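You operate a simulated robot arm through the tools that you are given. There is no shell and no other tool.

Carry out the task below with a simulated robot arm. There is one attempt and no reset: what you move stays moved.

## Task
Start the computer, log the desk job card's sensor and result, then save.
Fine: switch the monitor on; the other results stay.

It is judged by the outcome, as a careful person would: the job done as asked, and still so three seconds after it is handed in. It fails if anything else is knocked over, pushed out of place, dropped, spilled or broken.

## Robot
A 6-joint arm with a two-finger gripper, fixed in place. Base frame: the origin is on the floor under the middle of its stand, x ahead of it, y to its left, z up; the work surface is at about z = 730. Readings come in mm, degrees, newtons and seconds.
With the tool pointing down near the work surface it reaches from about 360 to 680 mm from the base axis. Its first joint turns from -66.0 to 66.0 degrees. Payload 2.45 kg.
Tool frame: the origin (TCP) lies between the finger pads and is the grasp point; the fingertips stand 30 mm ahead of it; z points along the fingers, y is the line along which they close. The gripper opens to 106 mm; its body begins 79 mm behind the TCP.
Orientation is that of the tool frame in the base frame, as [roll, pitch, yaw] about the fixed x, y, z axes, in that order (R = Rz(yaw) Ry(pitch) Rx(roll)). With the fingers straight down and closing along the base's y, the tool's x points along the base's -x, its y along +y and its z along -z.

## Interface
- The arm moves only by the tool arm_command. Its argument "plan" is one flat list of numbers, 7 for each row, row after row: the shift along the tool's x, y, z in mm, then the turn, a rotation vector about the tool's x, y, z in rad, then the gripper command, from -1 (shut) to 1 (fully open), values between in proportion. In form: [dx, dy, dz, wx, wy, wz, fingers, dx, dy, dz, wx, wy, wz, fingers, ...]. A call has 1 to 20 rows; each row is the pose to reach, as a shift and turn from the pose commanded when the call began, along the tool's axes at that moment. Each row takes 0.2 s and may step no farther than 50 mm and 8.6 degrees from the row before; otherwise, or with a gripper value out of range, the whole call is refused. Where a pose cannot be reached the arm comes as near as it can. A force on the tool above 40 N (or 10 N above the force at the start of the call, whichever is more), or a blocked arm, ends the call early, and 0.2 s more pass. Each finger travels about 153 mm/s and halts on what it meets, pressing with about 27 N; the grip force reading is that of the motor and also rises with nothing between the fingers. The clock runs only during rows and for 0.2 s after the last one: add rows that repeat a pose to give the fingers time. The reply holds the time, the measured pose of the TCP, the force on the tool along the base axes, the opening and the grip force, in the units named above and with some noise, with the torque about the TCP (base axes, N m) and any sound that the robot's microphone picked up.
- Cameras (640 x 400 px; columns grow to the right, rows downward): "scene" is fixed at [63, 415.4, 1408.6]; the picture's right is [-0.73, -0.69, 0.00], its down [-0.35, 0.38, -0.86] and it looks along [0.59, -0.62, -0.52] (base axes); focal length 313 px, centre (320, 200). "wrist" rides on the gripper at [76, -2, -106] in the tool frame; the picture's right is [0.02, 1.00, 0.00], its down [-0.78, 0.02, -0.62] and it looks along [-0.62, 0.01, 0.78] (tool axes); focal length 247 px, centre (320, 200). There is no depth. A picture from a camera that has moved, and an enlarged one, comes with that camera's place and axes in the base frame and with its lens.
- snapshot(camera): a new picture of that camera. The clock stands still meanwhile.
- enlarge(camera, box): a new picture of the part [left, top, right, bottom] of that camera's present view, enlarged. The clock stands still meanwhile.
- job_done(): hands the job in; it is judged then, once.

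Nothing tells you positions but the pictures and the camera data. Unless the task says otherwise, let go and move clear before handing in.

The tools are called after ">>>" as a command line: name --argument value ..., lists and objects as JSON in quotes. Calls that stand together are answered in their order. arm_command: Moves the arm, as the interface text tells. Its arguments: {"type":"object","properties":{"plan":{"type":"array","items":{"type":"number"}}},"required":["plan"]} The other tools are called the same way: snapshot (camera) takes a picture; enlarge (camera, box) takes an enlarged picture of a part of a camera's view; job_done () hands the job in.

At the start:

```text
clock: 0.0
tool_pos: [299.8, -29.4, 1187.7]
orientation: [-179.9, 0.1, 180.0]
force: [-0.3, 0.1, 0.1]
wrist_torque: [0.0, 0.0, -0.01]
opening: 106.1
finger_force: 0.0
```

scene: 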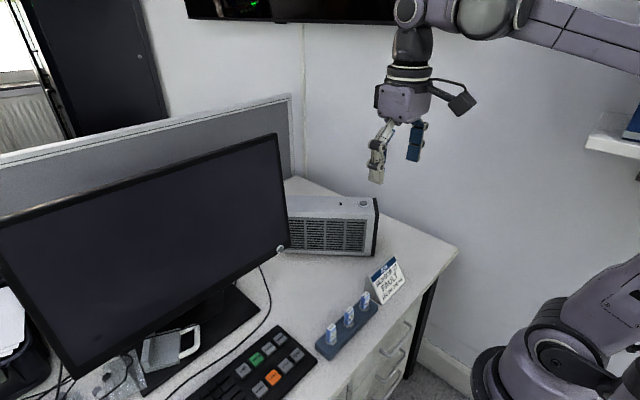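
wrist: 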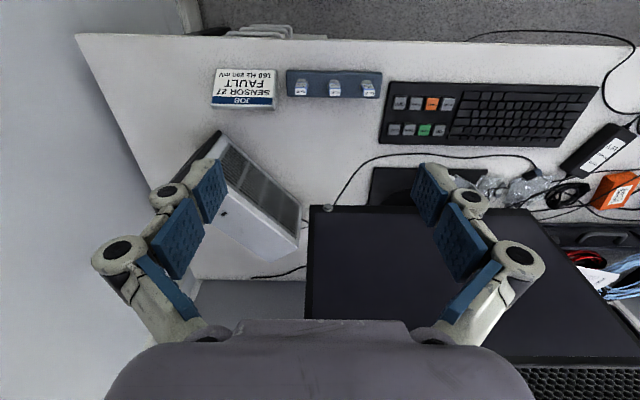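

I see a desk with a monitor (dark), a computer box, a job card, a rack with three small pieces, and a keyboard with large keys. I'll enlarge these to read them before I move.

>>> enlarge --camera "scene" --box '[280, 180, 440, 280]'

>>> enlarge --camera "scene" --box '[180, 300, 340, 400]'

>>> enlarge --camera "scene" --box '[300, 240, 430, 370]'

>>> enlarge --camera "wrist" --box '[200, 50, 400, 175]'

>>> enlarge --camera "wrist" --box '[370, 70, 530, 170]'

```text
4.00 times, centred on (360, 230) of scene
camera zoom: at [63.0, 415.4, 1408.6], right [-0.73, -0.69, 0.0], down [-0.35, 0.38, -0.86], along [0.59, -0.62, -0.52], focal length 1251 px, centre (160, 80)
```

zoom: 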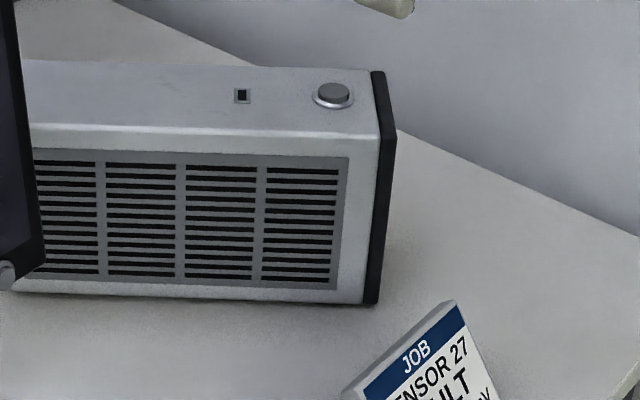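

```text
4.00 times, centred on (260, 350) of scene
camera zoom: at [63.0, 415.4, 1408.6], right [-0.73, -0.69, 0.0], down [-0.35, 0.38, -0.86], along [0.59, -0.62, -0.52], focal length 1251 px, centre (560, -400)
```

zoom: 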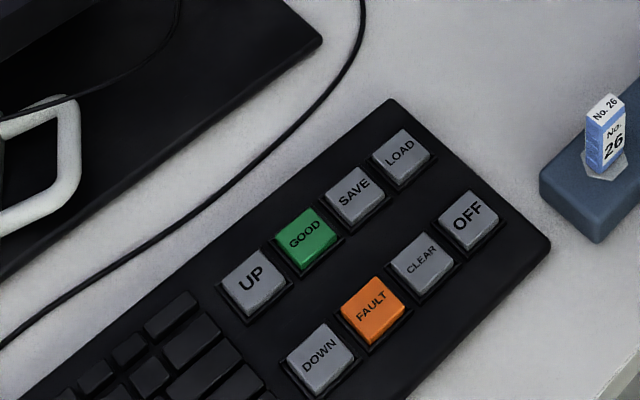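

```text
3.08 times, centred on (365, 305) of scene
camera zoom: at [63.0, 415.4, 1408.6], right [-0.73, -0.69, 0.0], down [-0.35, 0.38, -0.86], along [0.59, -0.62, -0.52], focal length 962 px, centre (182, -123)
```

zoom: 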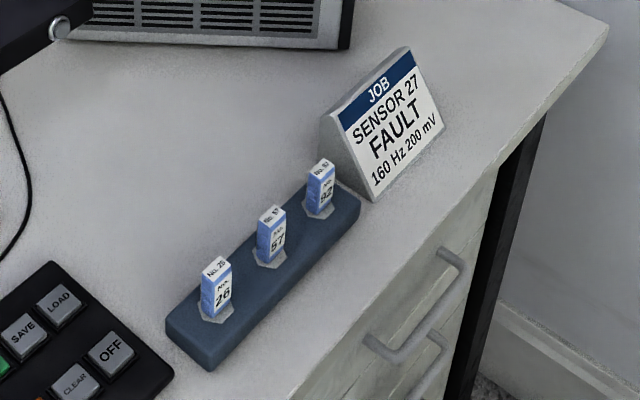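

```text
3.20 times, centred on (300, 112) of wrist
camera zoom: at [223.2, -29.2, 1293.8], right [-0.02, 1.0, 0.0], down [0.78, 0.02, 0.62], along [0.62, 0.01, -0.78], focal length 790 px, centre (384, 480)
```

zoom: 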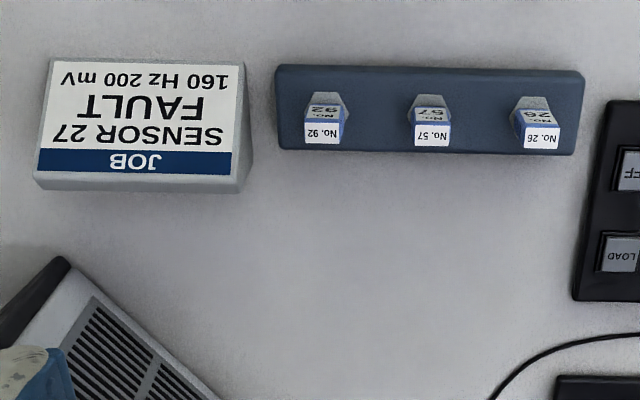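

```text
4.00 times, centred on (450, 120) of wrist
camera zoom: at [223.2, -29.2, 1293.8], right [-0.02, 1.0, 0.0], down [0.78, 0.02, 0.62], along [0.62, 0.01, -0.78], focal length 988 px, centre (-200, 520)
```

zoom: 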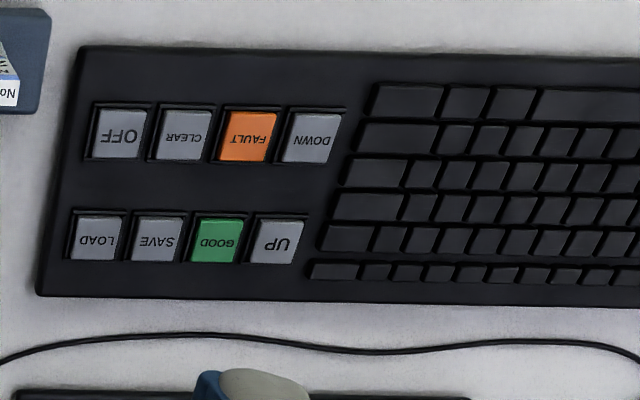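

The job card reads SENSOR 27 / FAULT. The computer's power button looks to be on top of the box, near (530, -270, 897). I'll check the monitor's corner and the other details before I move.

>>> enlarge --camera "scene" --box '[250, 225, 310, 265]'

>>> enlarge --camera "scene" --box '[180, 0, 340, 40]'

>>> enlarge --camera "scene" --box '[0, 130, 300, 400]'

>>> enlarge --camera "wrist" --box '[300, 180, 360, 230]'

>>> enlarge --camera "scene" --box '[340, 190, 390, 225]'

```text
10.00 times, centred on (280, 245) of scene
camera zoom: at [63.0, 415.4, 1408.6], right [-0.73, -0.69, 0.0], down [-0.35, 0.38, -0.86], along [0.59, -0.62, -0.52], focal length 3126 px, centre (720, -250)
```

zoom: 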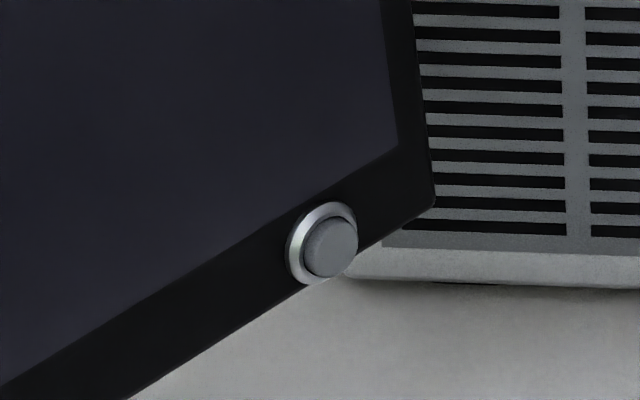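

```text
4.00 times, centred on (260, 20) of scene
camera zoom: at [63.0, 415.4, 1408.6], right [-0.73, -0.69, 0.0], down [-0.35, 0.38, -0.86], along [0.59, -0.62, -0.52], focal length 1251 px, centre (560, 920)
```

zoom: 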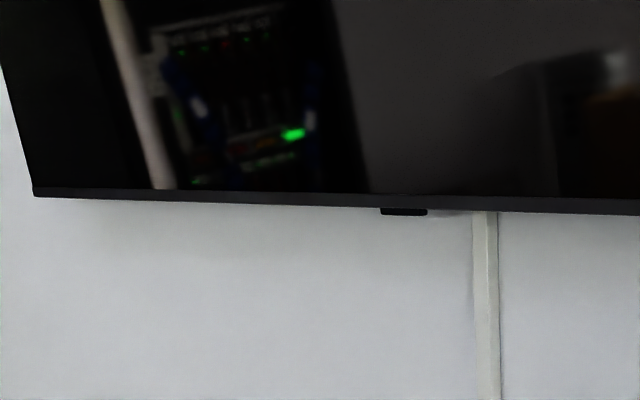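

```text
1.48 times, centred on (150, 265) of scene
camera zoom: at [63.0, 415.4, 1408.6], right [-0.73, -0.69, 0.0], down [-0.35, 0.38, -0.86], along [0.59, -0.62, -0.52], focal length 463 px, centre (572, 104)
```

zoom: 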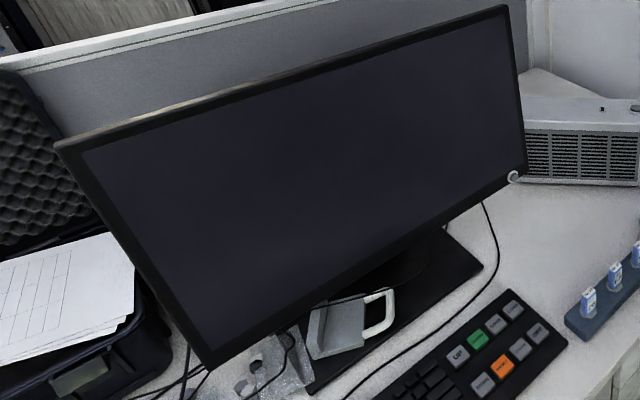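

```text
8.00 times, centred on (330, 205) of wrist
camera zoom: at [223.2, -29.2, 1293.8], right [-0.02, 1.0, 0.0], down [0.78, 0.02, 0.62], along [0.62, 0.01, -0.78], focal length 1976 px, centre (240, 160)
```

zoom: 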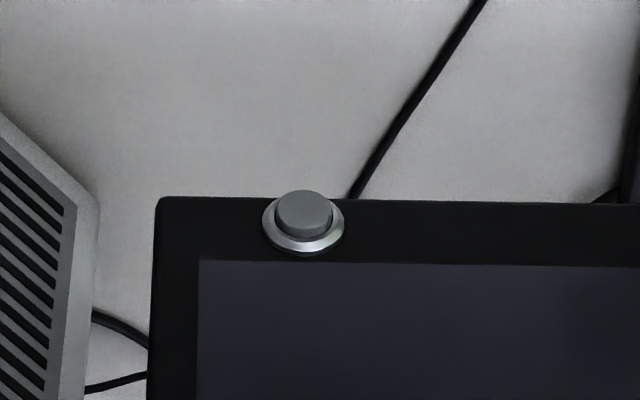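

```text
11.43 times, centred on (365, 208) of scene
camera zoom: at [63.0, 415.4, 1408.6], right [-0.73, -0.69, 0.0], down [-0.35, 0.38, -0.86], along [0.59, -0.62, -0.52], focal length 3573 px, centre (-194, 114)
```

zoom: 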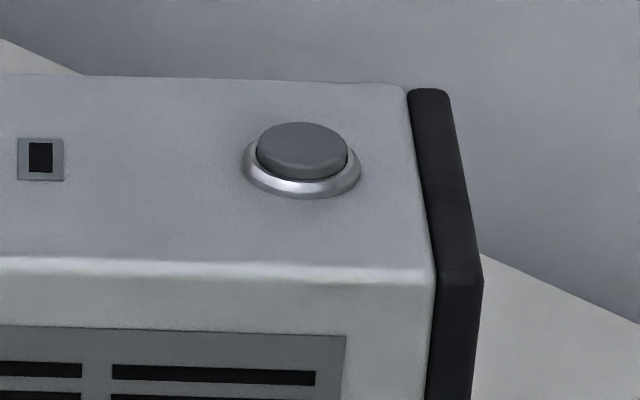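

The screen is dark, and both the monitor and the computer have round push buttons. I'll close the fingers and move above the computer's button at about (530, -270), staying high.

>>> arm_command --plan '[-23, -24.1, 18.8, 0, 0, 0, -1, -46, -48.2, 37.6, 0, 0, 0, -1, -69, -72.3, 56.4, 0, 0, 0, -1, -92, -96.4, 75.2, 0, 0, 0, -1, -115, -120.5, 94, 0, 0, 0, -1, -138, -144.6, 112.8, 0, 0, 0, -1, -161, -168.7, 131.6, 0, 0, 0, -1, -184, -192.8, 150.4, 0, 0, 0, -1, -207, -216.9, 169.2, 0, 0, 0, -1, -230, -241, 188, 0, 0, 0, -1, -230, -241, 188, 0, 0, 0, -1]'

>>> snapshot --camera "wrist"

>>> snapshot --camera "scene"

```text
clock: 2.4
tool_pos: [530.7, -272.6, 999.1]
orientation: [-179.9, 0.1, -180.0]
force: [0.7, -0.1, 0.2]
wrist_torque: [0.03, -0.02, -0.01]
opening: 0.2
finger_force: 26.6
```

```text
taken
camera wrist: at [453.1, -272.3, 1106.6], right [-0.02, 1.0, 0.0], down [0.78, 0.02, 0.62], along [0.62, 0.01, -0.78], focal length 247 px, centre (320, 200)
```

wrist: 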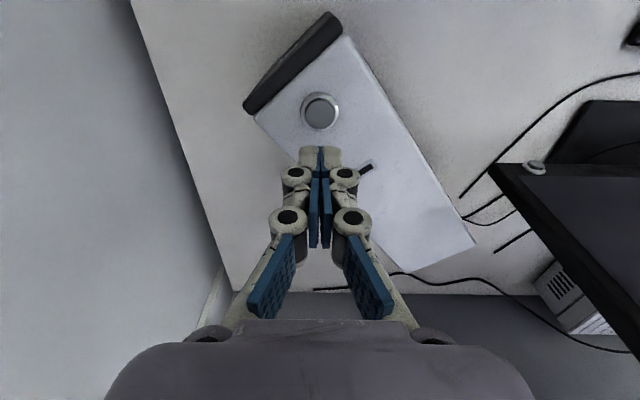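

```text
taken
```

scene: 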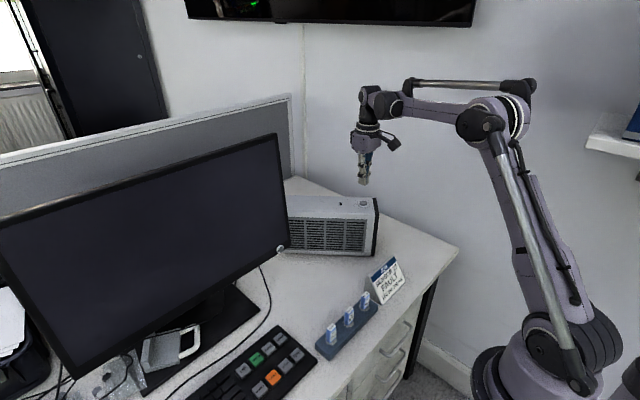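

The button is at about (523.5, -272, ~900), just nearer the base than the fingertips. I'll shift 7 mm and come down onto it slowly.

>>> arm_command --plan '[7, 0.7, 20, 0, 0, 0, -1, 7, 0.7, 40, 0, 0, 0, -1, 7, 0.7, 52, 0, 0, 0, -1, 7, 0.7, 56, 0, 0, 0, -1, 7, 0.7, 59, 0, 0, 0, -1]'

>>> snapshot --camera "wrist"

>>> enlarge --camera "scene" --box '[320, 150, 400, 230]'

```text
clock: 3.6
tool_pos: [524.1, -270.9, 940.4]
orientation: [-179.9, 0.1, -180.0]
force: [-0.5, -0.2, -1.6]
wrist_torque: [-0.01, -0.03, 0.04]
opening: 0.1
finger_force: 27.1
```

```text
taken
camera wrist: at [446.5, -270.1, 1047.4], right [-0.02, 1.0, 0.0], down [0.78, 0.02, 0.62], along [0.62, 0.01, -0.78], focal length 247 px, centre (320, 200)
```

wrist: 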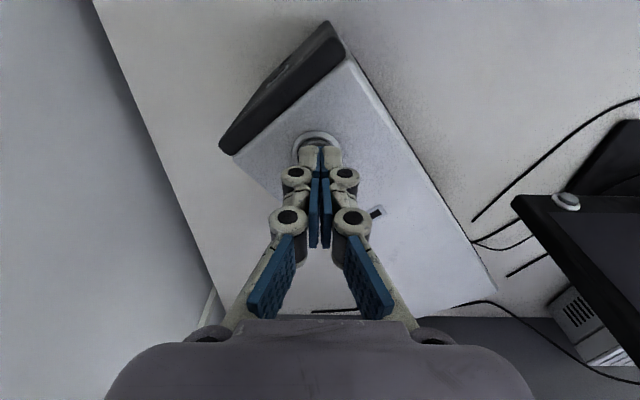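

```text
5.00 times, centred on (360, 190) of scene
camera zoom: at [63.0, 415.4, 1408.6], right [-0.73, -0.69, 0.0], down [-0.35, 0.38, -0.86], along [0.59, -0.62, -0.52], focal length 1563 px, centre (120, 250)
```

zoom: 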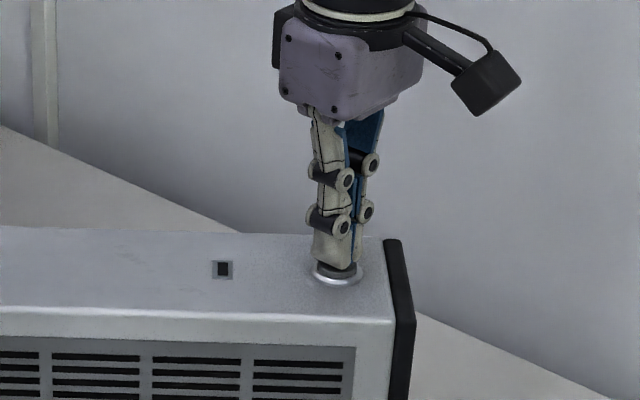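

The fingertips sit just above the button. I'll press in small steps.

>>> arm_command --plan '[1, 0, 2, 0, 0, 0, -1, 1, 0, 4, 0, 0, 0, -1, 1, 0, 6, 0, 0, 0, -1, 1, 0, 8, 0, 0, 0, -1]'

>>> enlarge --camera "scene" --box '[320, 150, 400, 230]'

```text
clock: 4.6
tool_pos: [523.1, -269.9, 931.9]
orientation: [-179.9, 0.1, -179.9]
force: [-0.2, -0.4, 4.6]
wrist_torque: [-0.04, 0.04, 0.0]
opening: 6.2
finger_force: 27.2
heard: click
```

```text
5.00 times, centred on (360, 190) of scene
camera zoom: at [63.0, 415.4, 1408.6], right [-0.73, -0.69, 0.0], down [-0.35, 0.38, -0.86], along [0.59, -0.62, -0.52], focal length 1563 px, centre (120, 250)
```

zoom: 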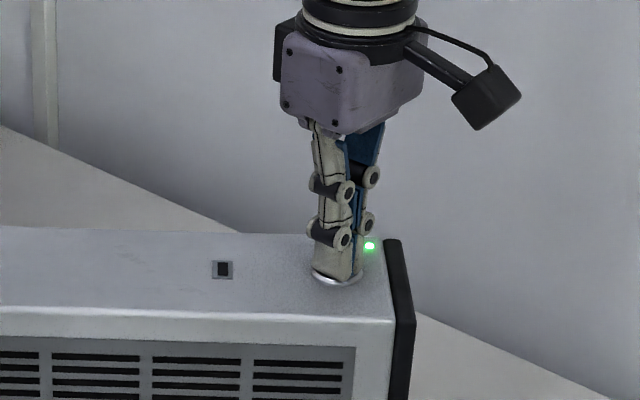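

I heard a click and a green light came on at the computer. I'll go straight up and check the screen.

>>> arm_command --plan '[0, 0, -10, 0, 0, 0, -1, 0, 0, -30, 0, 0, 0, -1, 0, 0, -70, 0, 0, 0, -1, 0, 0, -110, 0, 0, 0, -1, 0, 0, -110, 0, 0, 0, -1]'

>>> snapshot --camera "scene"

>>> snapshot --camera "wrist"

```text
clock: 5.8
tool_pos: [522.3, -269.5, 1042.3]
orientation: [-179.9, 0.1, 179.9]
force: [0.6, -0.2, -0.5]
wrist_torque: [0.0, 0.0, -0.02]
opening: 0.0
finger_force: 27.0
```

```text
taken
```

scene: 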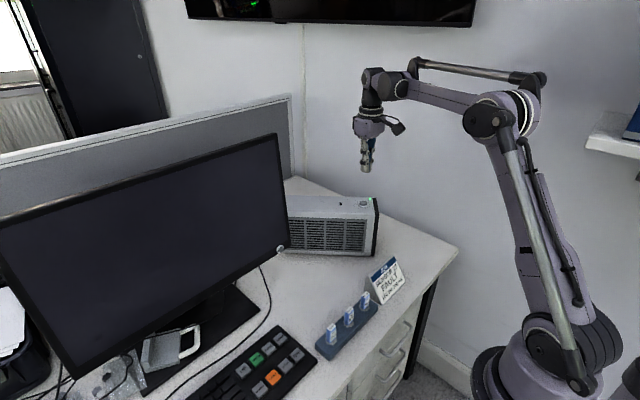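

```text
taken
camera wrist: at [445.5, -269.4, 1150.2], right [-0.02, 1.0, 0.0], down [0.78, 0.02, 0.62], along [0.62, 0.01, -0.78], focal length 247 px, centre (320, 200)
```

wrist: 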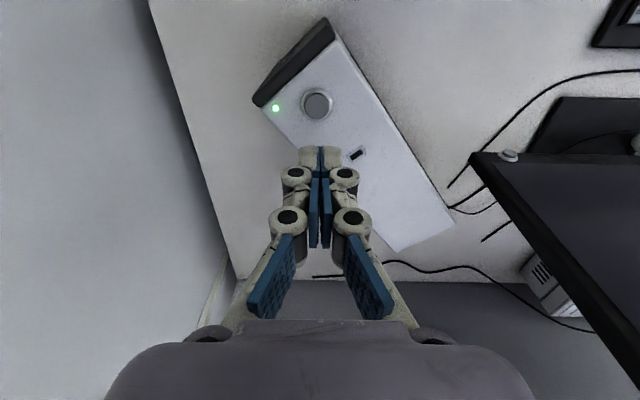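

The computer is on with its LED green. Next is the monitor's button, near (612, -3, 836) and facing the base, so I'll move in front of it and tilt the tool 45° forward.

>>> arm_command --plan '[6.5, 33.3, 7.75, 0, -0.0982, 0, -1, 13, 66.6, 15.5, 0, -0.1963, 0, -1, 19.5, 99.9, 23.25, 0, -0.2945, 0, -1, 26, 133.2, 31, 0, -0.3927, 0, -1, 32.5, 166.5, 38.75, 0, -0.4909, 0, -1, 39, 199.8, 46.5, 0, -0.589, 0, -1, 45.5, 233.1, 54.25, 0, -0.6872, 0, -1, 52, 266.5, 62, 0, -0.7854, 0, -1, 52, 266.5, 62, 0, -0.7854, 0, -1]'

>>> snapshot --camera "wrist"

>>> snapshot --camera "scene"

```text
clock: 7.8
tool_pos: [469.3, -3.1, 980.2]
orientation: [-179.9, 45.2, -179.9]
force: [-0.5, -1.0, -0.2]
wrist_torque: [-0.02, 0.03, 0.01]
opening: 0.0
finger_force: 26.9
```

```text
taken
camera wrist: at [339.9, -3.9, 1001.9], right [-0.01, 1.0, -0.02], down [0.11, 0.02, 0.99], along [0.99, 0.01, -0.11], focal length 247 px, centre (320, 200)
```

wrist: 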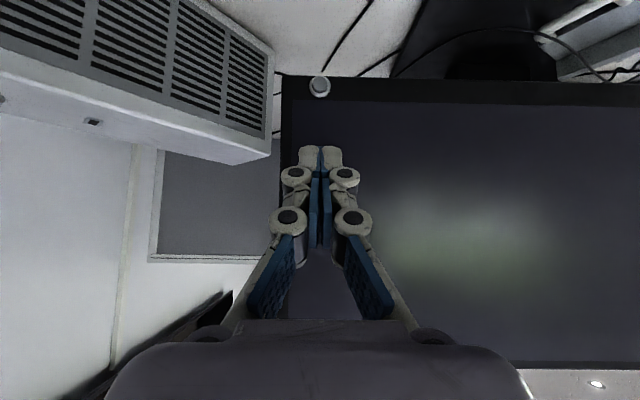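

```text
taken
```

scene: 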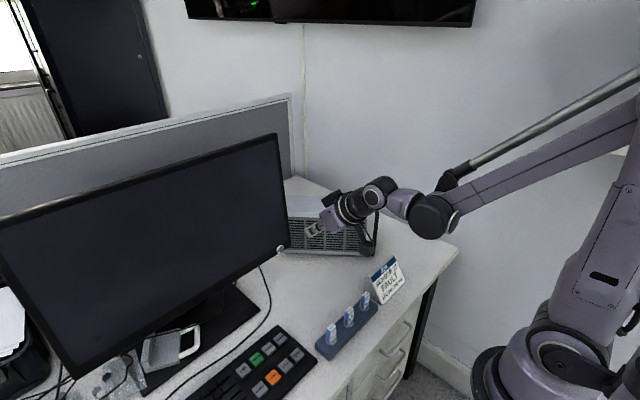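

The monitor button lines up with the tool at y≈-3.6, z≈837. I'll tilt to 60° and bring the fingertips to about 25 mm in front of it.

>>> arm_command --plan '[6.3, -0.1, 31.5, 0, -0.0524, 0, -1, 12.5, -0.2, 63, 0, -0.1047, 0, -1, 18.8, -0.3, 94.5, 0, -0.1571, 0, -1, 25, -0.4, 126, 0, -0.2094, 0, -1, 31.3, -0.5, 157.5, 0, -0.2618, 0, -1, 31.3, -0.5, 157.5, 0, -0.2618, 0, -1]'

>>> snapshot --camera "wrist"

>>> enlarge --camera "scene" --box '[240, 180, 360, 280]'

```text
clock: 9.2
tool_pos: [582.5, -5.3, 867.4]
orientation: [-179.8, 60.0, -179.8]
force: [0.4, 0.2, 0.4]
wrist_torque: [0.0, -0.03, 0.0]
opening: 0.2
finger_force: 27.7
out of reach, approached as far as the arm can: row 4, 5, 6
```

```text
taken
camera wrist: at [450.5, -5.4, 856.0], right [-0.01, 1.0, -0.02], down [-0.15, 0.02, 0.99], along [0.99, 0.01, 0.15], focal length 247 px, centre (320, 200)
```

wrist: 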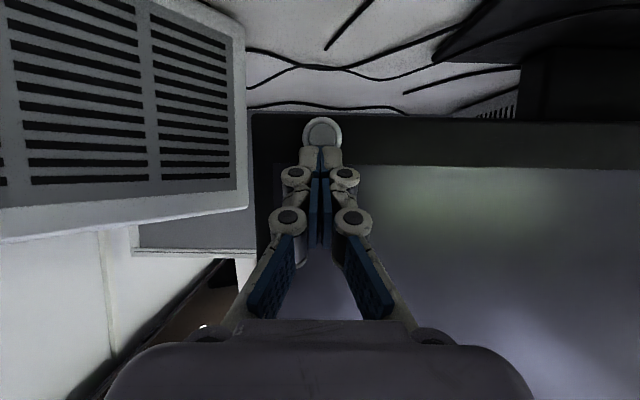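

```text
4.00 times, centred on (300, 230) of scene
camera zoom: at [63.0, 415.4, 1408.6], right [-0.73, -0.69, 0.0], down [-0.35, 0.38, -0.86], along [0.59, -0.62, -0.52], focal length 1251 px, centre (400, 80)
```

zoom: 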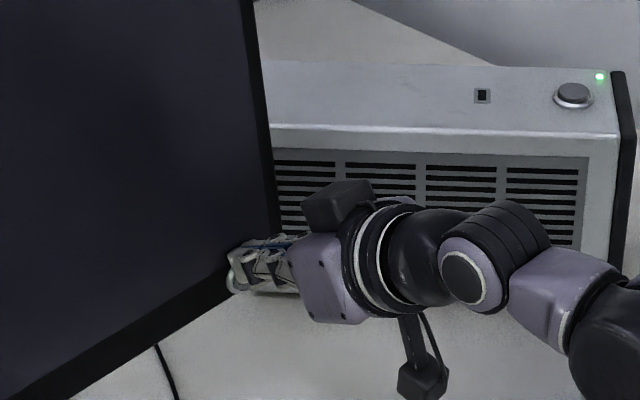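

The 60° tilt is out of reach here; the arm stopped short with its tips at about (608, -5, 852), above the button. I'll back off and return to 45°, which should be reachable.

>>> arm_command --plan '[0, 0, -20, 0, 0, 0, -1, 0, 0, -40, 0, 0.131, 0, -1, 0, 0, -60, 0, 0.262, 0, -1, 0, 0, -60, 0, 0.262, 0, -1]'

>>> enlarge --camera "scene" --box '[240, 180, 360, 280]'

>>> snapshot --camera "wrist"

```text
clock: 10.2
tool_pos: [531.1, -5.0, 896.7]
orientation: [-179.8, 44.9, -179.9]
force: [0.5, 1.1, 0.2]
wrist_torque: [-0.03, -0.04, -0.03]
opening: 0.0
finger_force: 27.3
out of reach, approached as far as the arm can: row 1
```

```text
4.00 times, centred on (300, 230) of scene
camera zoom: at [63.1, 415.4, 1408.6], right [-0.73, -0.69, 0.0], down [-0.35, 0.38, -0.86], along [0.59, -0.62, -0.52], focal length 1251 px, centre (400, 80)
```

zoom: 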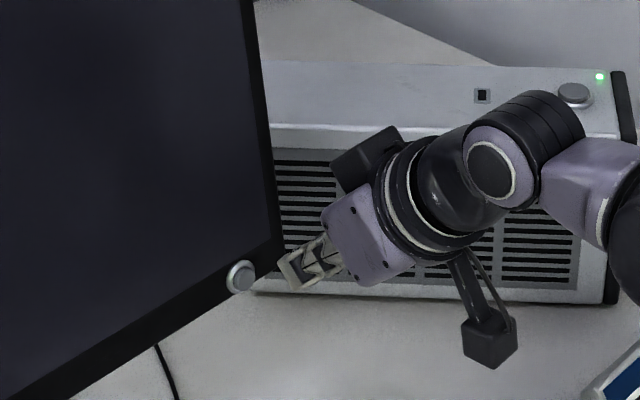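

```text
taken
camera wrist: at [400.1, -5.1, 920.4], right [-0.01, 1.0, -0.02], down [0.11, 0.02, 0.99], along [0.99, 0.01, -0.12], focal length 247 px, centre (320, 200)
```

wrist: 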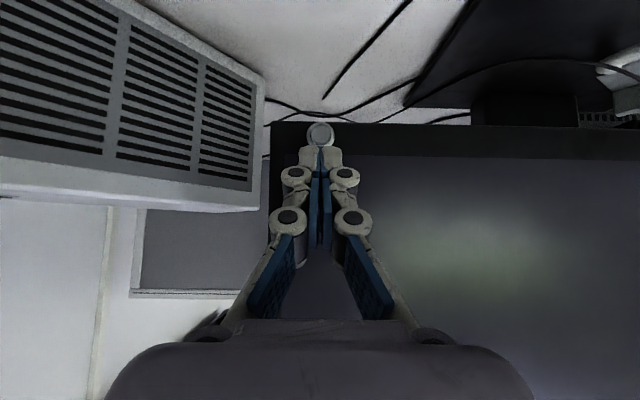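

At 45° the pose is reachable again, and the button is at about (613, -4, 836). I'll bring the fingertips in front of it at the right height.

>>> arm_command --plan '[1.8, 0.3, 20, 0, 0, 0, -1, 3.7, 0.6, 40, 0, 0, 0, -1, 5.5, 1, 58.8, 0, 0, 0, -1, 5.5, 1, 58.8, 0, 0, 0, -1]'

>>> enlarge --camera "scene" --box '[240, 190, 330, 270]'

>>> snapshot --camera "wrist"

```text
clock: 11.2
tool_pos: [567.6, -3.5, 851.1]
orientation: [-179.8, 45.0, -180.0]
force: [-0.3, 0.1, 0.0]
wrist_torque: [-0.02, 0.0, 0.0]
opening: 0.0
finger_force: 27.4
```

```text
5.00 times, centred on (285, 230) of scene
camera zoom: at [63.0, 415.4, 1408.6], right [-0.73, -0.69, 0.0], down [-0.35, 0.38, -0.86], along [0.59, -0.62, -0.52], focal length 1563 px, centre (495, 50)
```

zoom: 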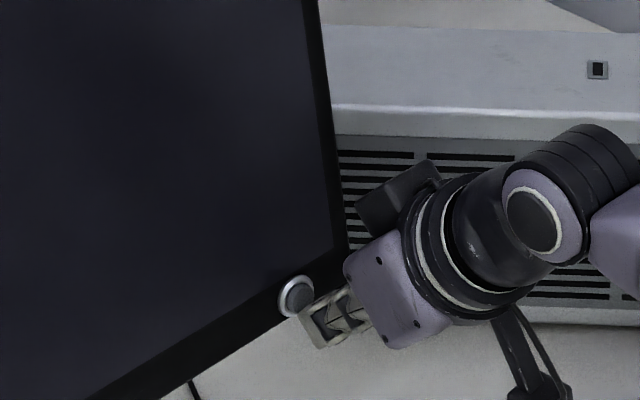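

```text
taken
camera wrist: at [437.6, -3.6, 874.0], right [-0.01, 1.0, -0.02], down [0.11, 0.02, 0.99], along [0.99, 0.01, -0.11], focal length 247 px, centre (320, 200)
```

wrist: 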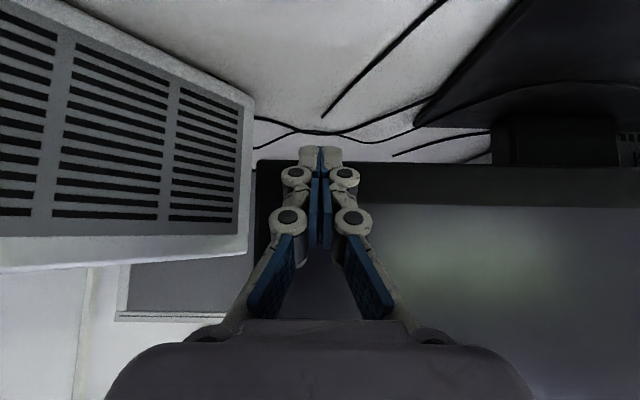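

The leading edge of the fingertips is about 15 mm in front of the button and at its height. I'll push forward along +x in small steps.

>>> arm_command --plan '[-3.5, 0, 3.5, 0, 0, 0, -1, -6.4, 0, 6.4, 0, 0, 0, -1, -8.5, 0, 8.5, 0, 0, 0, -1, -9.9, 0, 9.9, 0, 0, 0, -1]'

>>> snapshot --camera "scene"

>>> enlarge --camera "scene" --box '[240, 190, 330, 270]'

```text
clock: 12.2
tool_pos: [581.4, -3.0, 851.8]
orientation: [-179.9, 45.0, -179.9]
force: [-5.7, 1.1, -0.1]
wrist_torque: [-0.05, 0.15, 0.02]
opening: 6.1
finger_force: 27.0
heard: click
```

```text
taken
```

scene: 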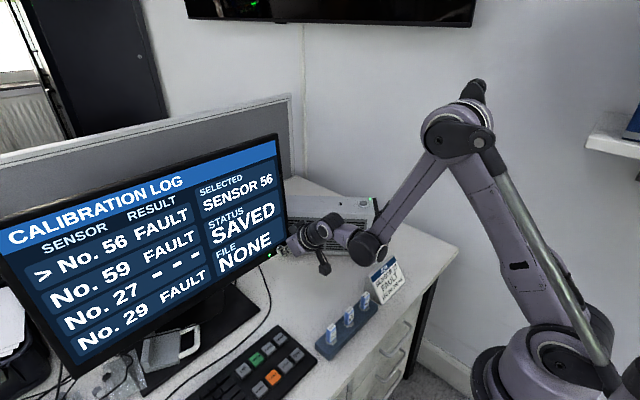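

```text
5.00 times, centred on (285, 230) of scene
camera zoom: at [63.0, 415.4, 1408.6], right [-0.73, -0.69, 0.0], down [-0.35, 0.38, -0.86], along [0.59, -0.62, -0.52], focal length 1563 px, centre (495, 50)
```

zoom: 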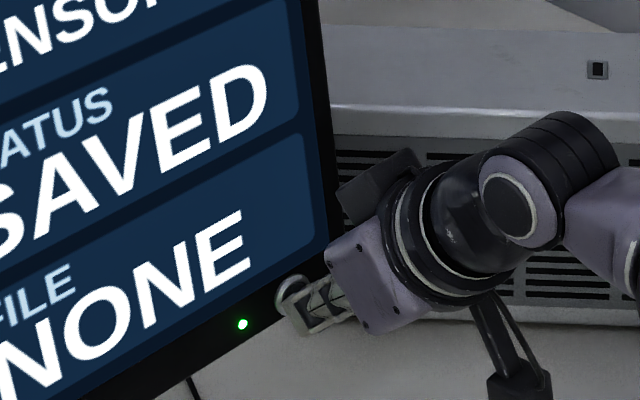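

The monitor shows a calibration log: No. 56 is selected, No. 27 is blank, and the status is SAVED. So it takes DOWN twice to reach No. 27, then FAULT, then SAVE. First I'll back away from the monitor.

>>> arm_command --plan '[7, 0, -7, 0, 0, 0, -1, 21, 0, -21, 0, 0, 0, -1, 32, 0, -50, 0, 0, 0, -1, 25, 0, -91, 0, 0, 0, -1, 25, 0, -91, 0, 0, 0, -1]'

>>> snapshot --camera "scene"

>>> snapshot --camera "wrist"

```text
clock: 13.4
tool_pos: [499.9, -3.3, 898.8]
orientation: [-179.9, 45.1, -179.9]
force: [-1.0, -0.1, 0.2]
wrist_torque: [0.0, -0.01, -0.01]
opening: 0.0
finger_force: 27.2
```

```text
taken
```

scene: 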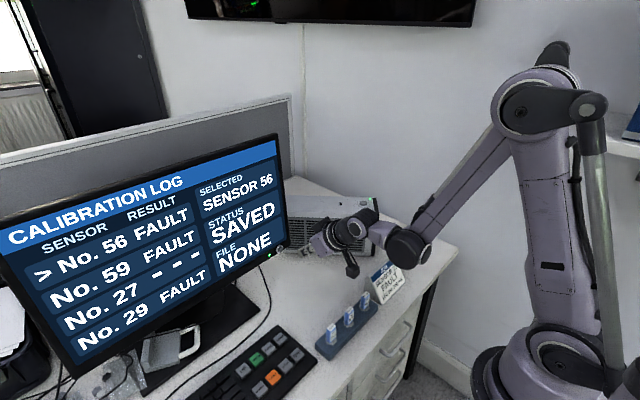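

```text
taken
camera wrist: at [369.4, -3.9, 921.1], right [-0.01, 1.0, -0.02], down [0.11, 0.02, 0.99], along [0.99, 0.01, -0.11], focal length 247 px, centre (320, 200)
```

wrist: 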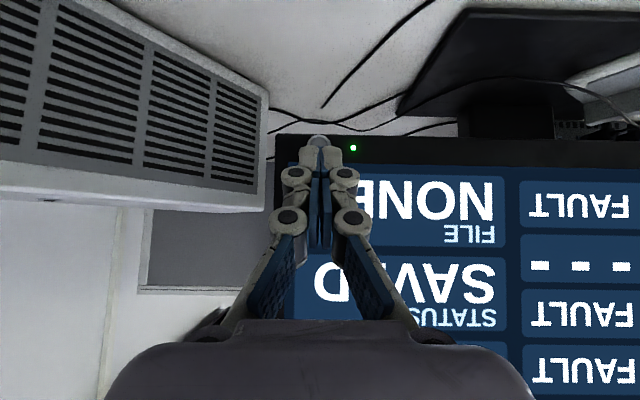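

The arm is clear and the log is unchanged. Now I'll turn the tool straight down and move above the keys at about (400, 200, 930).

>>> arm_command --plan '[7.1, 29, -13.1, 0, 0.1122, 0, -1, 14.1, 58, -26.3, 0, 0.2244, 0, -1, 21.2, 87, -39.4, 0, 0.3366, 0, -1, 28.3, 116, -52.5, 0, 0.4488, 0, -1, 35.4, 145, -65.6, 0, 0.561, 0, -1, 42.4, 174, -78.8, 0, 0.6732, 0, -1, 49.5, 203, -91.9, 0, 0.7854, 0, -1, 49.5, 203, -91.9, 0, 0.7854, 0, -1]'

>>> snapshot --camera "wrist"

>>> snapshot --camera "scene"

```text
clock: 15.2
tool_pos: [400.0, 200.1, 927.6]
orientation: [-179.9, -0.1, 180.0]
force: [0.8, -0.5, -1.5]
wrist_torque: [0.02, 0.0, 0.0]
opening: 0.0
finger_force: 26.5
```

```text
taken
camera wrist: at [322.3, 199.8, 1035.3], right [-0.02, 1.0, 0.0], down [0.78, 0.02, 0.62], along [0.62, 0.01, -0.78], focal length 247 px, centre (320, 200)
```

wrist: 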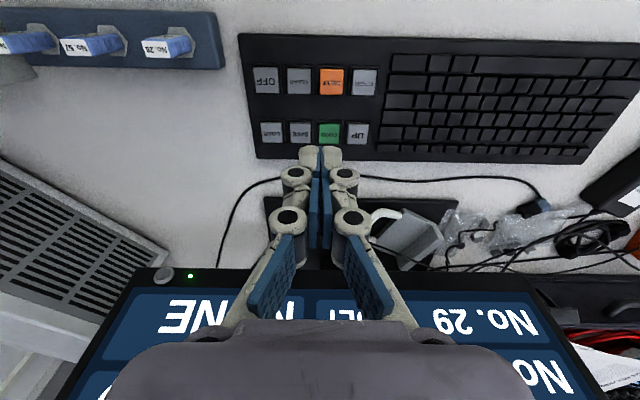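

```text
taken
```

scene: 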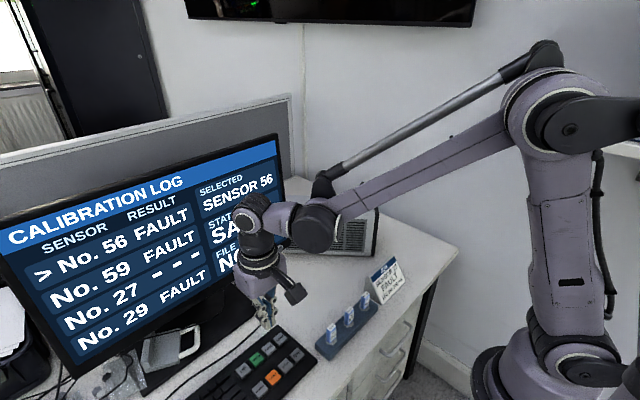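

The keys are in view below. I'll enlarge them to get exact positions.

>>> enlarge --camera "wrist" --box '[235, 50, 395, 150]'

>>> enlarge --camera "scene" --box '[215, 310, 335, 400]'

```text
4.00 times, centred on (315, 100) of wrist
camera zoom: at [322.3, 199.8, 1035.3], right [-0.02, 1.0, 0.0], down [0.78, 0.02, 0.62], along [0.62, 0.01, -0.78], focal length 988 px, centre (340, 600)
```

zoom: 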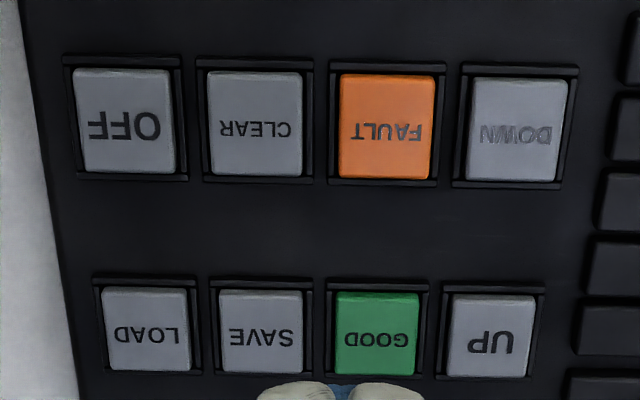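

```text
4.44 times, centred on (275, 355) of scene
camera zoom: at [63.0, 415.4, 1408.6], right [-0.73, -0.69, 0.0], down [-0.35, 0.38, -0.86], along [0.59, -0.62, -0.52], focal length 1390 px, centre (520, -489)
```

zoom: 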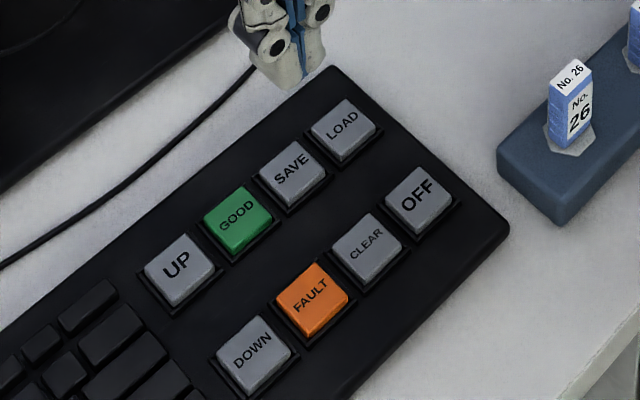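

DOWN is at about (387, 246), FAULT at (387, 212) and SAVE at (444, 178), with key tops near z≈752. I'll move to just above DOWN and check the alignment.

>>> arm_command --plan '[4.3, 15.3, 37.5, 0, 0, 0, -1, 8.7, 30.7, 75, 0, 0, 0, -1, 13, 46, 112.6, 0, 0, 0, -1, 13, 46, 112.6, 0, 0, 0, -1]'

>>> snapshot --camera "wrist"

>>> enlarge --camera "scene" --box '[195, 300, 315, 400]'

```text
clock: 16.2
tool_pos: [385.4, 245.0, 814.3]
orientation: [-179.8, 0.0, -179.9]
force: [0.3, -0.4, 1.0]
wrist_torque: [0.0, 0.0, 0.04]
opening: 0.0
finger_force: 26.6
```

```text
taken
camera wrist: at [309.0, 245.4, 922.1], right [-0.02, 1.0, 0.0], down [0.78, 0.02, 0.62], along [0.62, 0.01, -0.78], focal length 247 px, centre (320, 200)
```

wrist: 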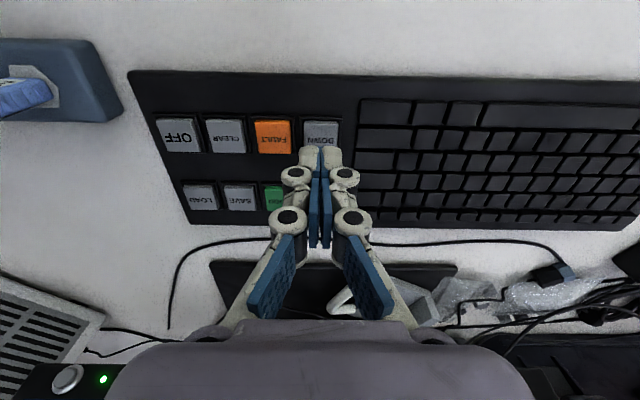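

```text
4.00 times, centred on (255, 350) of scene
camera zoom: at [63.0, 415.4, 1408.6], right [-0.73, -0.69, 0.0], down [-0.35, 0.38, -0.86], along [0.59, -0.62, -0.52], focal length 1251 px, centre (580, -400)
```

zoom: 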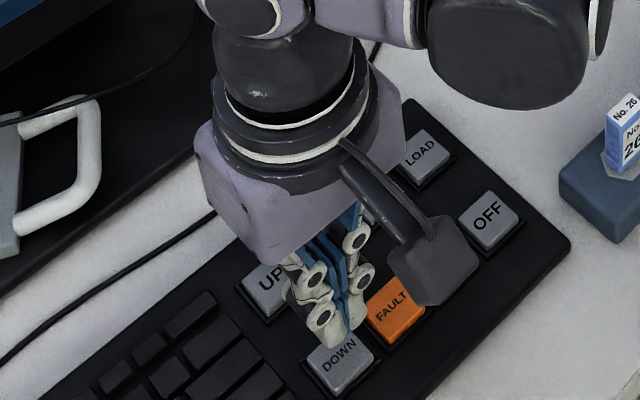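

The tool is centred over DOWN. I'll lower it onto the key in small steps.

>>> arm_command --plan '[0.5, 0.8, 15, 0, 0, 0, -1, 0.5, 0.8, 25, 0, 0, 0, -1, 0.5, 0.8, 28, 0, 0, 0, -1, 0.5, 0.8, 30, 0, 0, 0, -1, 0.5, 0.8, 32, 0, 0, 0, -1, 0.5, 0.8, 34, 0, 0, 0, -1]'

>>> snapshot --camera "scene"

>>> enlarge --camera "scene" --box '[195, 300, 315, 400]'

```text
clock: 17.6
tool_pos: [386.0, 246.1, 781.8]
orientation: [-179.8, 0.0, 180.0]
force: [-0.1, 0.6, 0.6]
wrist_torque: [0.01, 0.06, 0.0]
opening: 0.0
finger_force: 27.2
```

```text
taken
```

scene: 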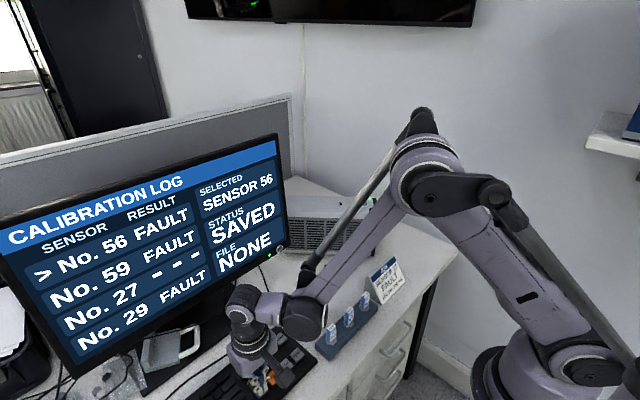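

```text
4.00 times, centred on (255, 350) of scene
camera zoom: at [63.0, 415.4, 1408.6], right [-0.73, -0.69, 0.0], down [-0.35, 0.38, -0.86], along [0.59, -0.62, -0.52], focal length 1251 px, centre (580, -400)
```

zoom: 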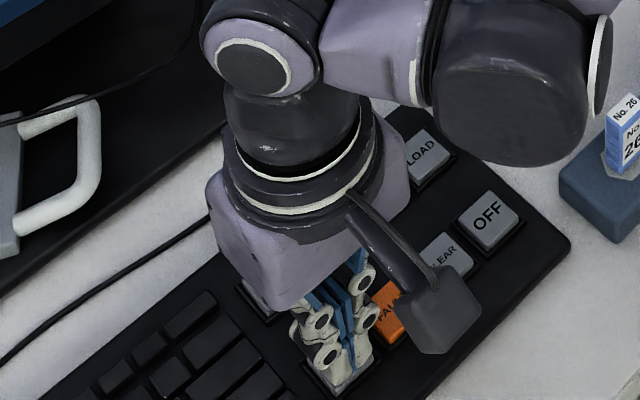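

No contact yet and the log is unchanged. I'll continue down in 2 mm steps.

>>> arm_command --plan '[0, 0, 2, 0, 0, 0, -1, 0, 0, 4, 0, 0, 0, -1, 0, 0, 6, 0, 0, 0, -1]'

>>> snapshot --camera "scene"

```text
clock: 18.4
tool_pos: [386.2, 245.3, 775.3]
orientation: [-179.9, 0.0, 180.0]
force: [-0.3, 1.2, 3.7]
wrist_torque: [0.01, 0.01, 0.01]
opening: 5.9
finger_force: 27.0
heard: click
```

```text
taken
```

scene: 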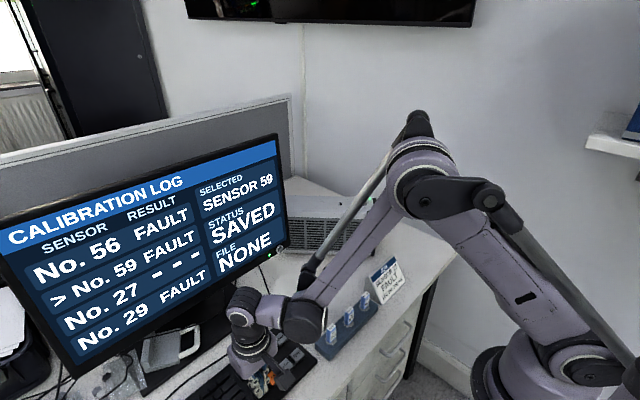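

The cursor moved to No. 59. I'll lift off the key and press once more to reach No. 27.

>>> arm_command --plan '[0, 0, -5, 0, 0, 0, -1, 0, 0, -15, 0, 0, 0, -1, 0, 0, -15, 0, 0, 0, -1]'

>>> enlarge --camera "scene" --box '[0, 130, 300, 400]'

```text
clock: 19.2
tool_pos: [385.9, 246.6, 789.8]
orientation: [-179.9, 0.1, 180.0]
force: [-1.2, 0.5, -0.6]
wrist_torque: [0.04, -0.02, 0.01]
opening: 0.0
finger_force: 26.9
```

```text
1.48 times, centred on (150, 265) of scene
camera zoom: at [63.1, 415.4, 1408.6], right [-0.73, -0.69, 0.0], down [-0.35, 0.38, -0.86], along [0.59, -0.62, -0.52], focal length 463 px, centre (572, 104)
```

zoom: 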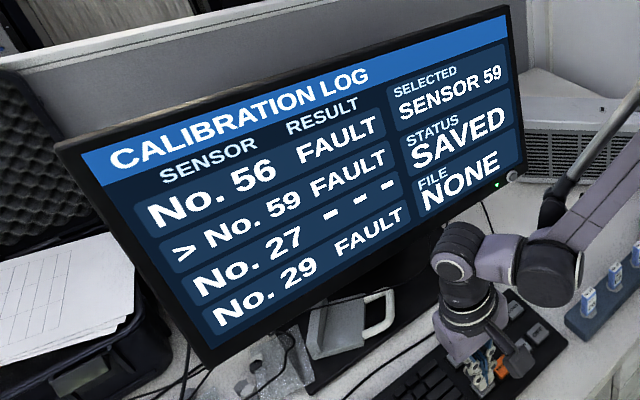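

No. 59 is selected and the key is released. I'll press DOWN a second time to the same depth.

>>> arm_command --plan '[0, 0, 8, 0, 0, 0, -1, 0, 0, 11, 0, 0, 0, -1, 0, 0, 13, 0, 0, 0, -1, 0, 0, 15, 0, 0, 0, -1]'

>>> enlarge --camera "scene" --box '[0, 130, 300, 400]'

```text
clock: 20.2
tool_pos: [385.6, 246.2, 775.7]
orientation: [-179.9, 0.1, 180.0]
force: [1.6, -0.2, 5.5]
wrist_torque: [0.03, -0.05, 0.04]
opening: 6.1
finger_force: 26.7
heard: click
```

```text
1.48 times, centred on (150, 265) of scene
camera zoom: at [63.0, 415.3, 1408.6], right [-0.73, -0.69, 0.0], down [-0.35, 0.38, -0.86], along [0.59, -0.62, -0.52], focal length 463 px, centre (572, 104)
```

zoom: 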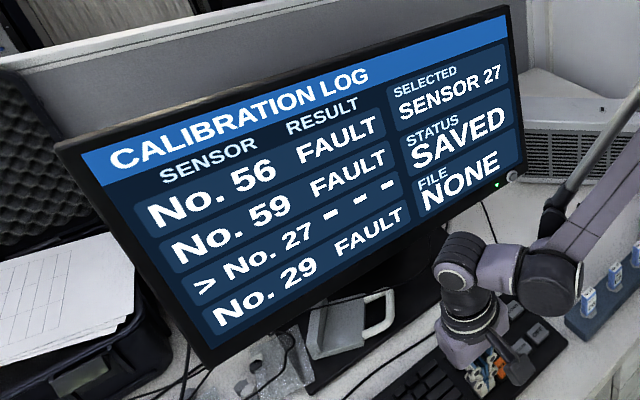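

Sensor 27 is selected. I'll lift and move over to FAULT, 34 mm towards -y.

>>> arm_command --plan '[0, 0, -8, 0, 0, 0, -1, 0, 0, -38, 0, 0, 0, -1, 0, -17, -38, 0, 0, 0, -1, 0, -34, -38, 0, 0, 0, -1, 0, -34, -38, 0, 0, 0, -1]'

>>> snapshot --camera "wrist"

>>> enlarge --camera "wrist" --box '[240, 100, 400, 200]'

>>> enlarge --camera "scene" --box '[195, 300, 315, 400]'

```text
clock: 21.4
tool_pos: [386.0, 211.2, 813.0]
orientation: [-180.0, 0.0, -179.9]
force: [1.2, -0.2, 0.5]
wrist_torque: [-0.01, 0.0, -0.01]
opening: 0.0
finger_force: 26.9
```

```text
taken
camera wrist: at [308.5, 211.6, 921.2], right [-0.02, 1.0, 0.0], down [0.78, 0.02, 0.62], along [0.62, 0.01, -0.78], focal length 247 px, centre (320, 200)
```

wrist: 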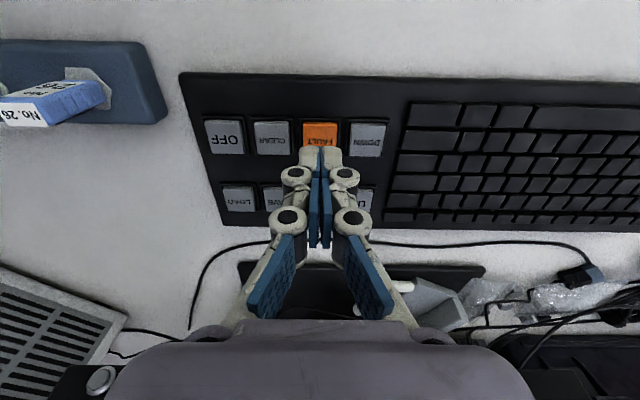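

```text
4.00 times, centred on (320, 150) of wrist
camera zoom: at [308.5, 211.6, 921.2], right [-0.02, 1.0, 0.0], down [0.78, 0.02, 0.62], along [0.62, 0.01, -0.78], focal length 988 px, centre (320, 400)
```

zoom: 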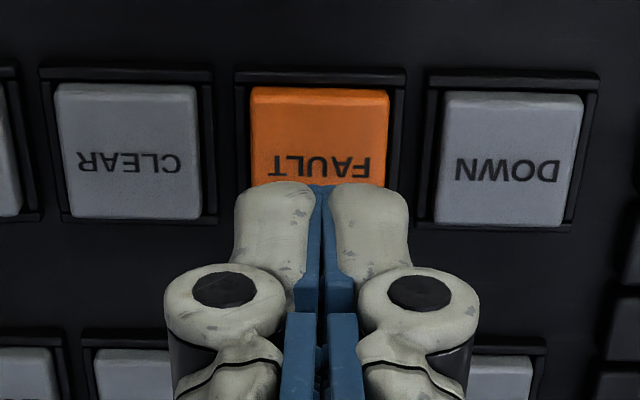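

```text
4.00 times, centred on (255, 350) of scene
camera zoom: at [63.1, 415.3, 1408.6], right [-0.73, -0.69, 0.0], down [-0.35, 0.38, -0.86], along [0.59, -0.62, -0.52], focal length 1251 px, centre (580, -400)
```

zoom: 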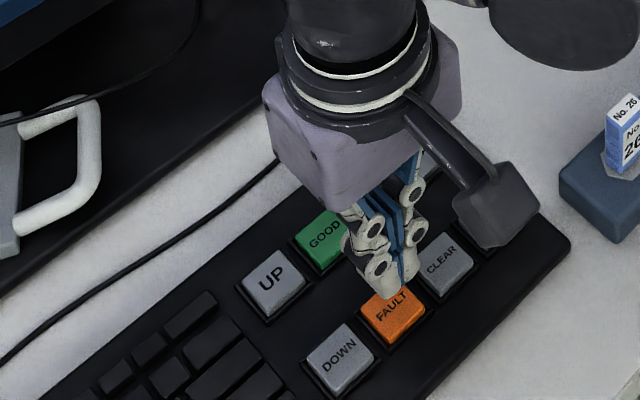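

The tool is centred on FAULT and clear of CLEAR and DOWN. I'll press it.

>>> arm_command --plan '[0, 0, 18, 0, 0, 0, -1, 0, 0, 29, 0, 0, 0, -1, 0, 0, 33, 0, 0, 0, -1, 0, 0, 36, 0, 0, 0, -1, 0, 0, 38, 0, 0, 0, -1]'

>>> enlarge --camera "scene" --box '[0, 130, 300, 400]'

```text
clock: 22.6
tool_pos: [386.3, 212.5, 776.0]
orientation: [-179.9, 0.2, -180.0]
force: [0.6, 0.7, 4.6]
wrist_torque: [0.02, 0.02, 0.0]
opening: 5.7
finger_force: 26.8
heard: click
```

```text
1.48 times, centred on (150, 265) of scene
camera zoom: at [63.0, 415.3, 1408.6], right [-0.73, -0.69, 0.0], down [-0.35, 0.38, -0.86], along [0.59, -0.62, -0.52], focal length 463 px, centre (572, 104)
```

zoom: 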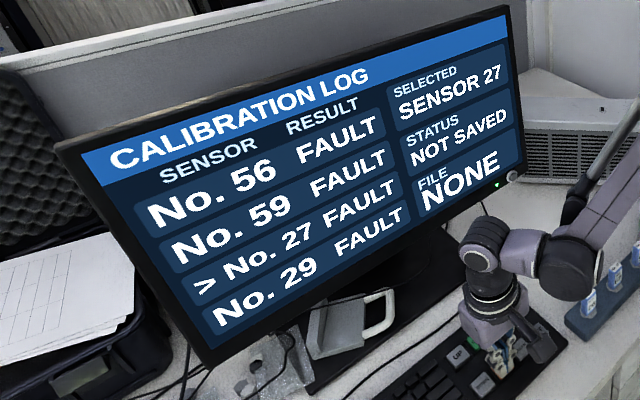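

No. 27 now shows FAULT and the status is NOT SAVED. I'll lift and move over SAVE at about (444, 178).

>>> arm_command --plan '[0, 0, -8, 0, 0, 0, -1, 0, 0, -38, 0, 0, 0, -1, -19, -11.5, -38, 0, 0, 0, -1, -38, -23, -38, 0, 0, 0, -1, -58, -34.5, -38, 0, 0, 0, -1, -58, -34.5, -38, 0, 0, 0, -1]'

>>> enlarge --camera "wrist" --box '[240, 100, 400, 200]'

>>> snapshot --camera "scene"

>>> enlarge --camera "scene" --box '[210, 290, 330, 390]'

```text
clock: 24.0
tool_pos: [444.9, 178.1, 813.4]
orientation: [-179.9, 0.0, -180.0]
force: [0.0, 0.8, -0.6]
wrist_torque: [-0.02, 0.01, 0.0]
opening: 0.2
finger_force: 27.1
```

```text
4.00 times, centred on (320, 150) of wrist
camera zoom: at [367.5, 177.0, 921.6], right [-0.02, 1.0, 0.0], down [0.78, 0.02, 0.62], along [0.62, 0.01, -0.78], focal length 988 px, centre (320, 400)
```

zoom: 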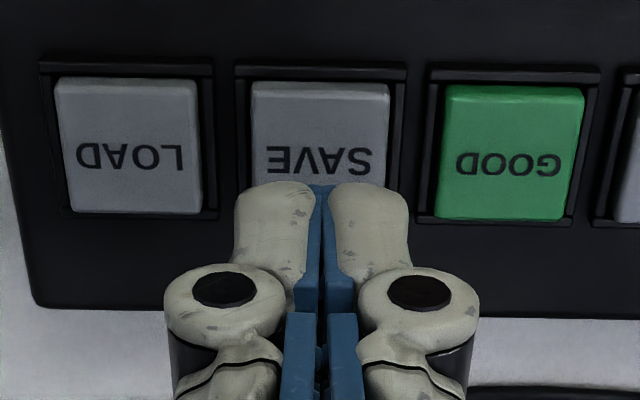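

```text
taken
```

scene: 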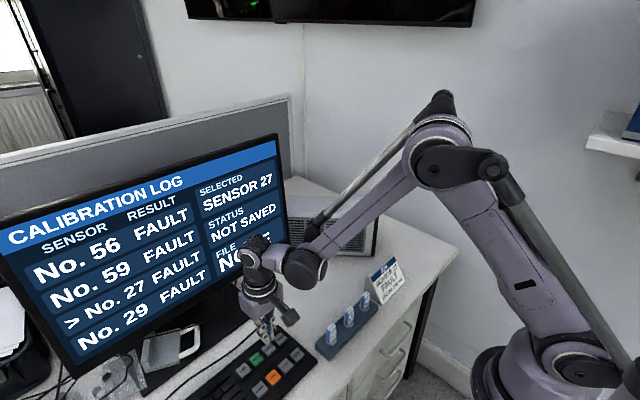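

```text
4.00 times, centred on (270, 340) of scene
camera zoom: at [63.1, 415.3, 1408.6], right [-0.73, -0.69, 0.0], down [-0.35, 0.38, -0.86], along [0.59, -0.62, -0.52], focal length 1251 px, centre (520, -360)
```

zoom: 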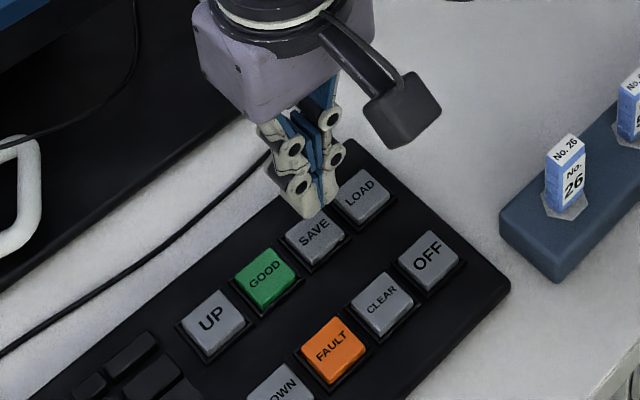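

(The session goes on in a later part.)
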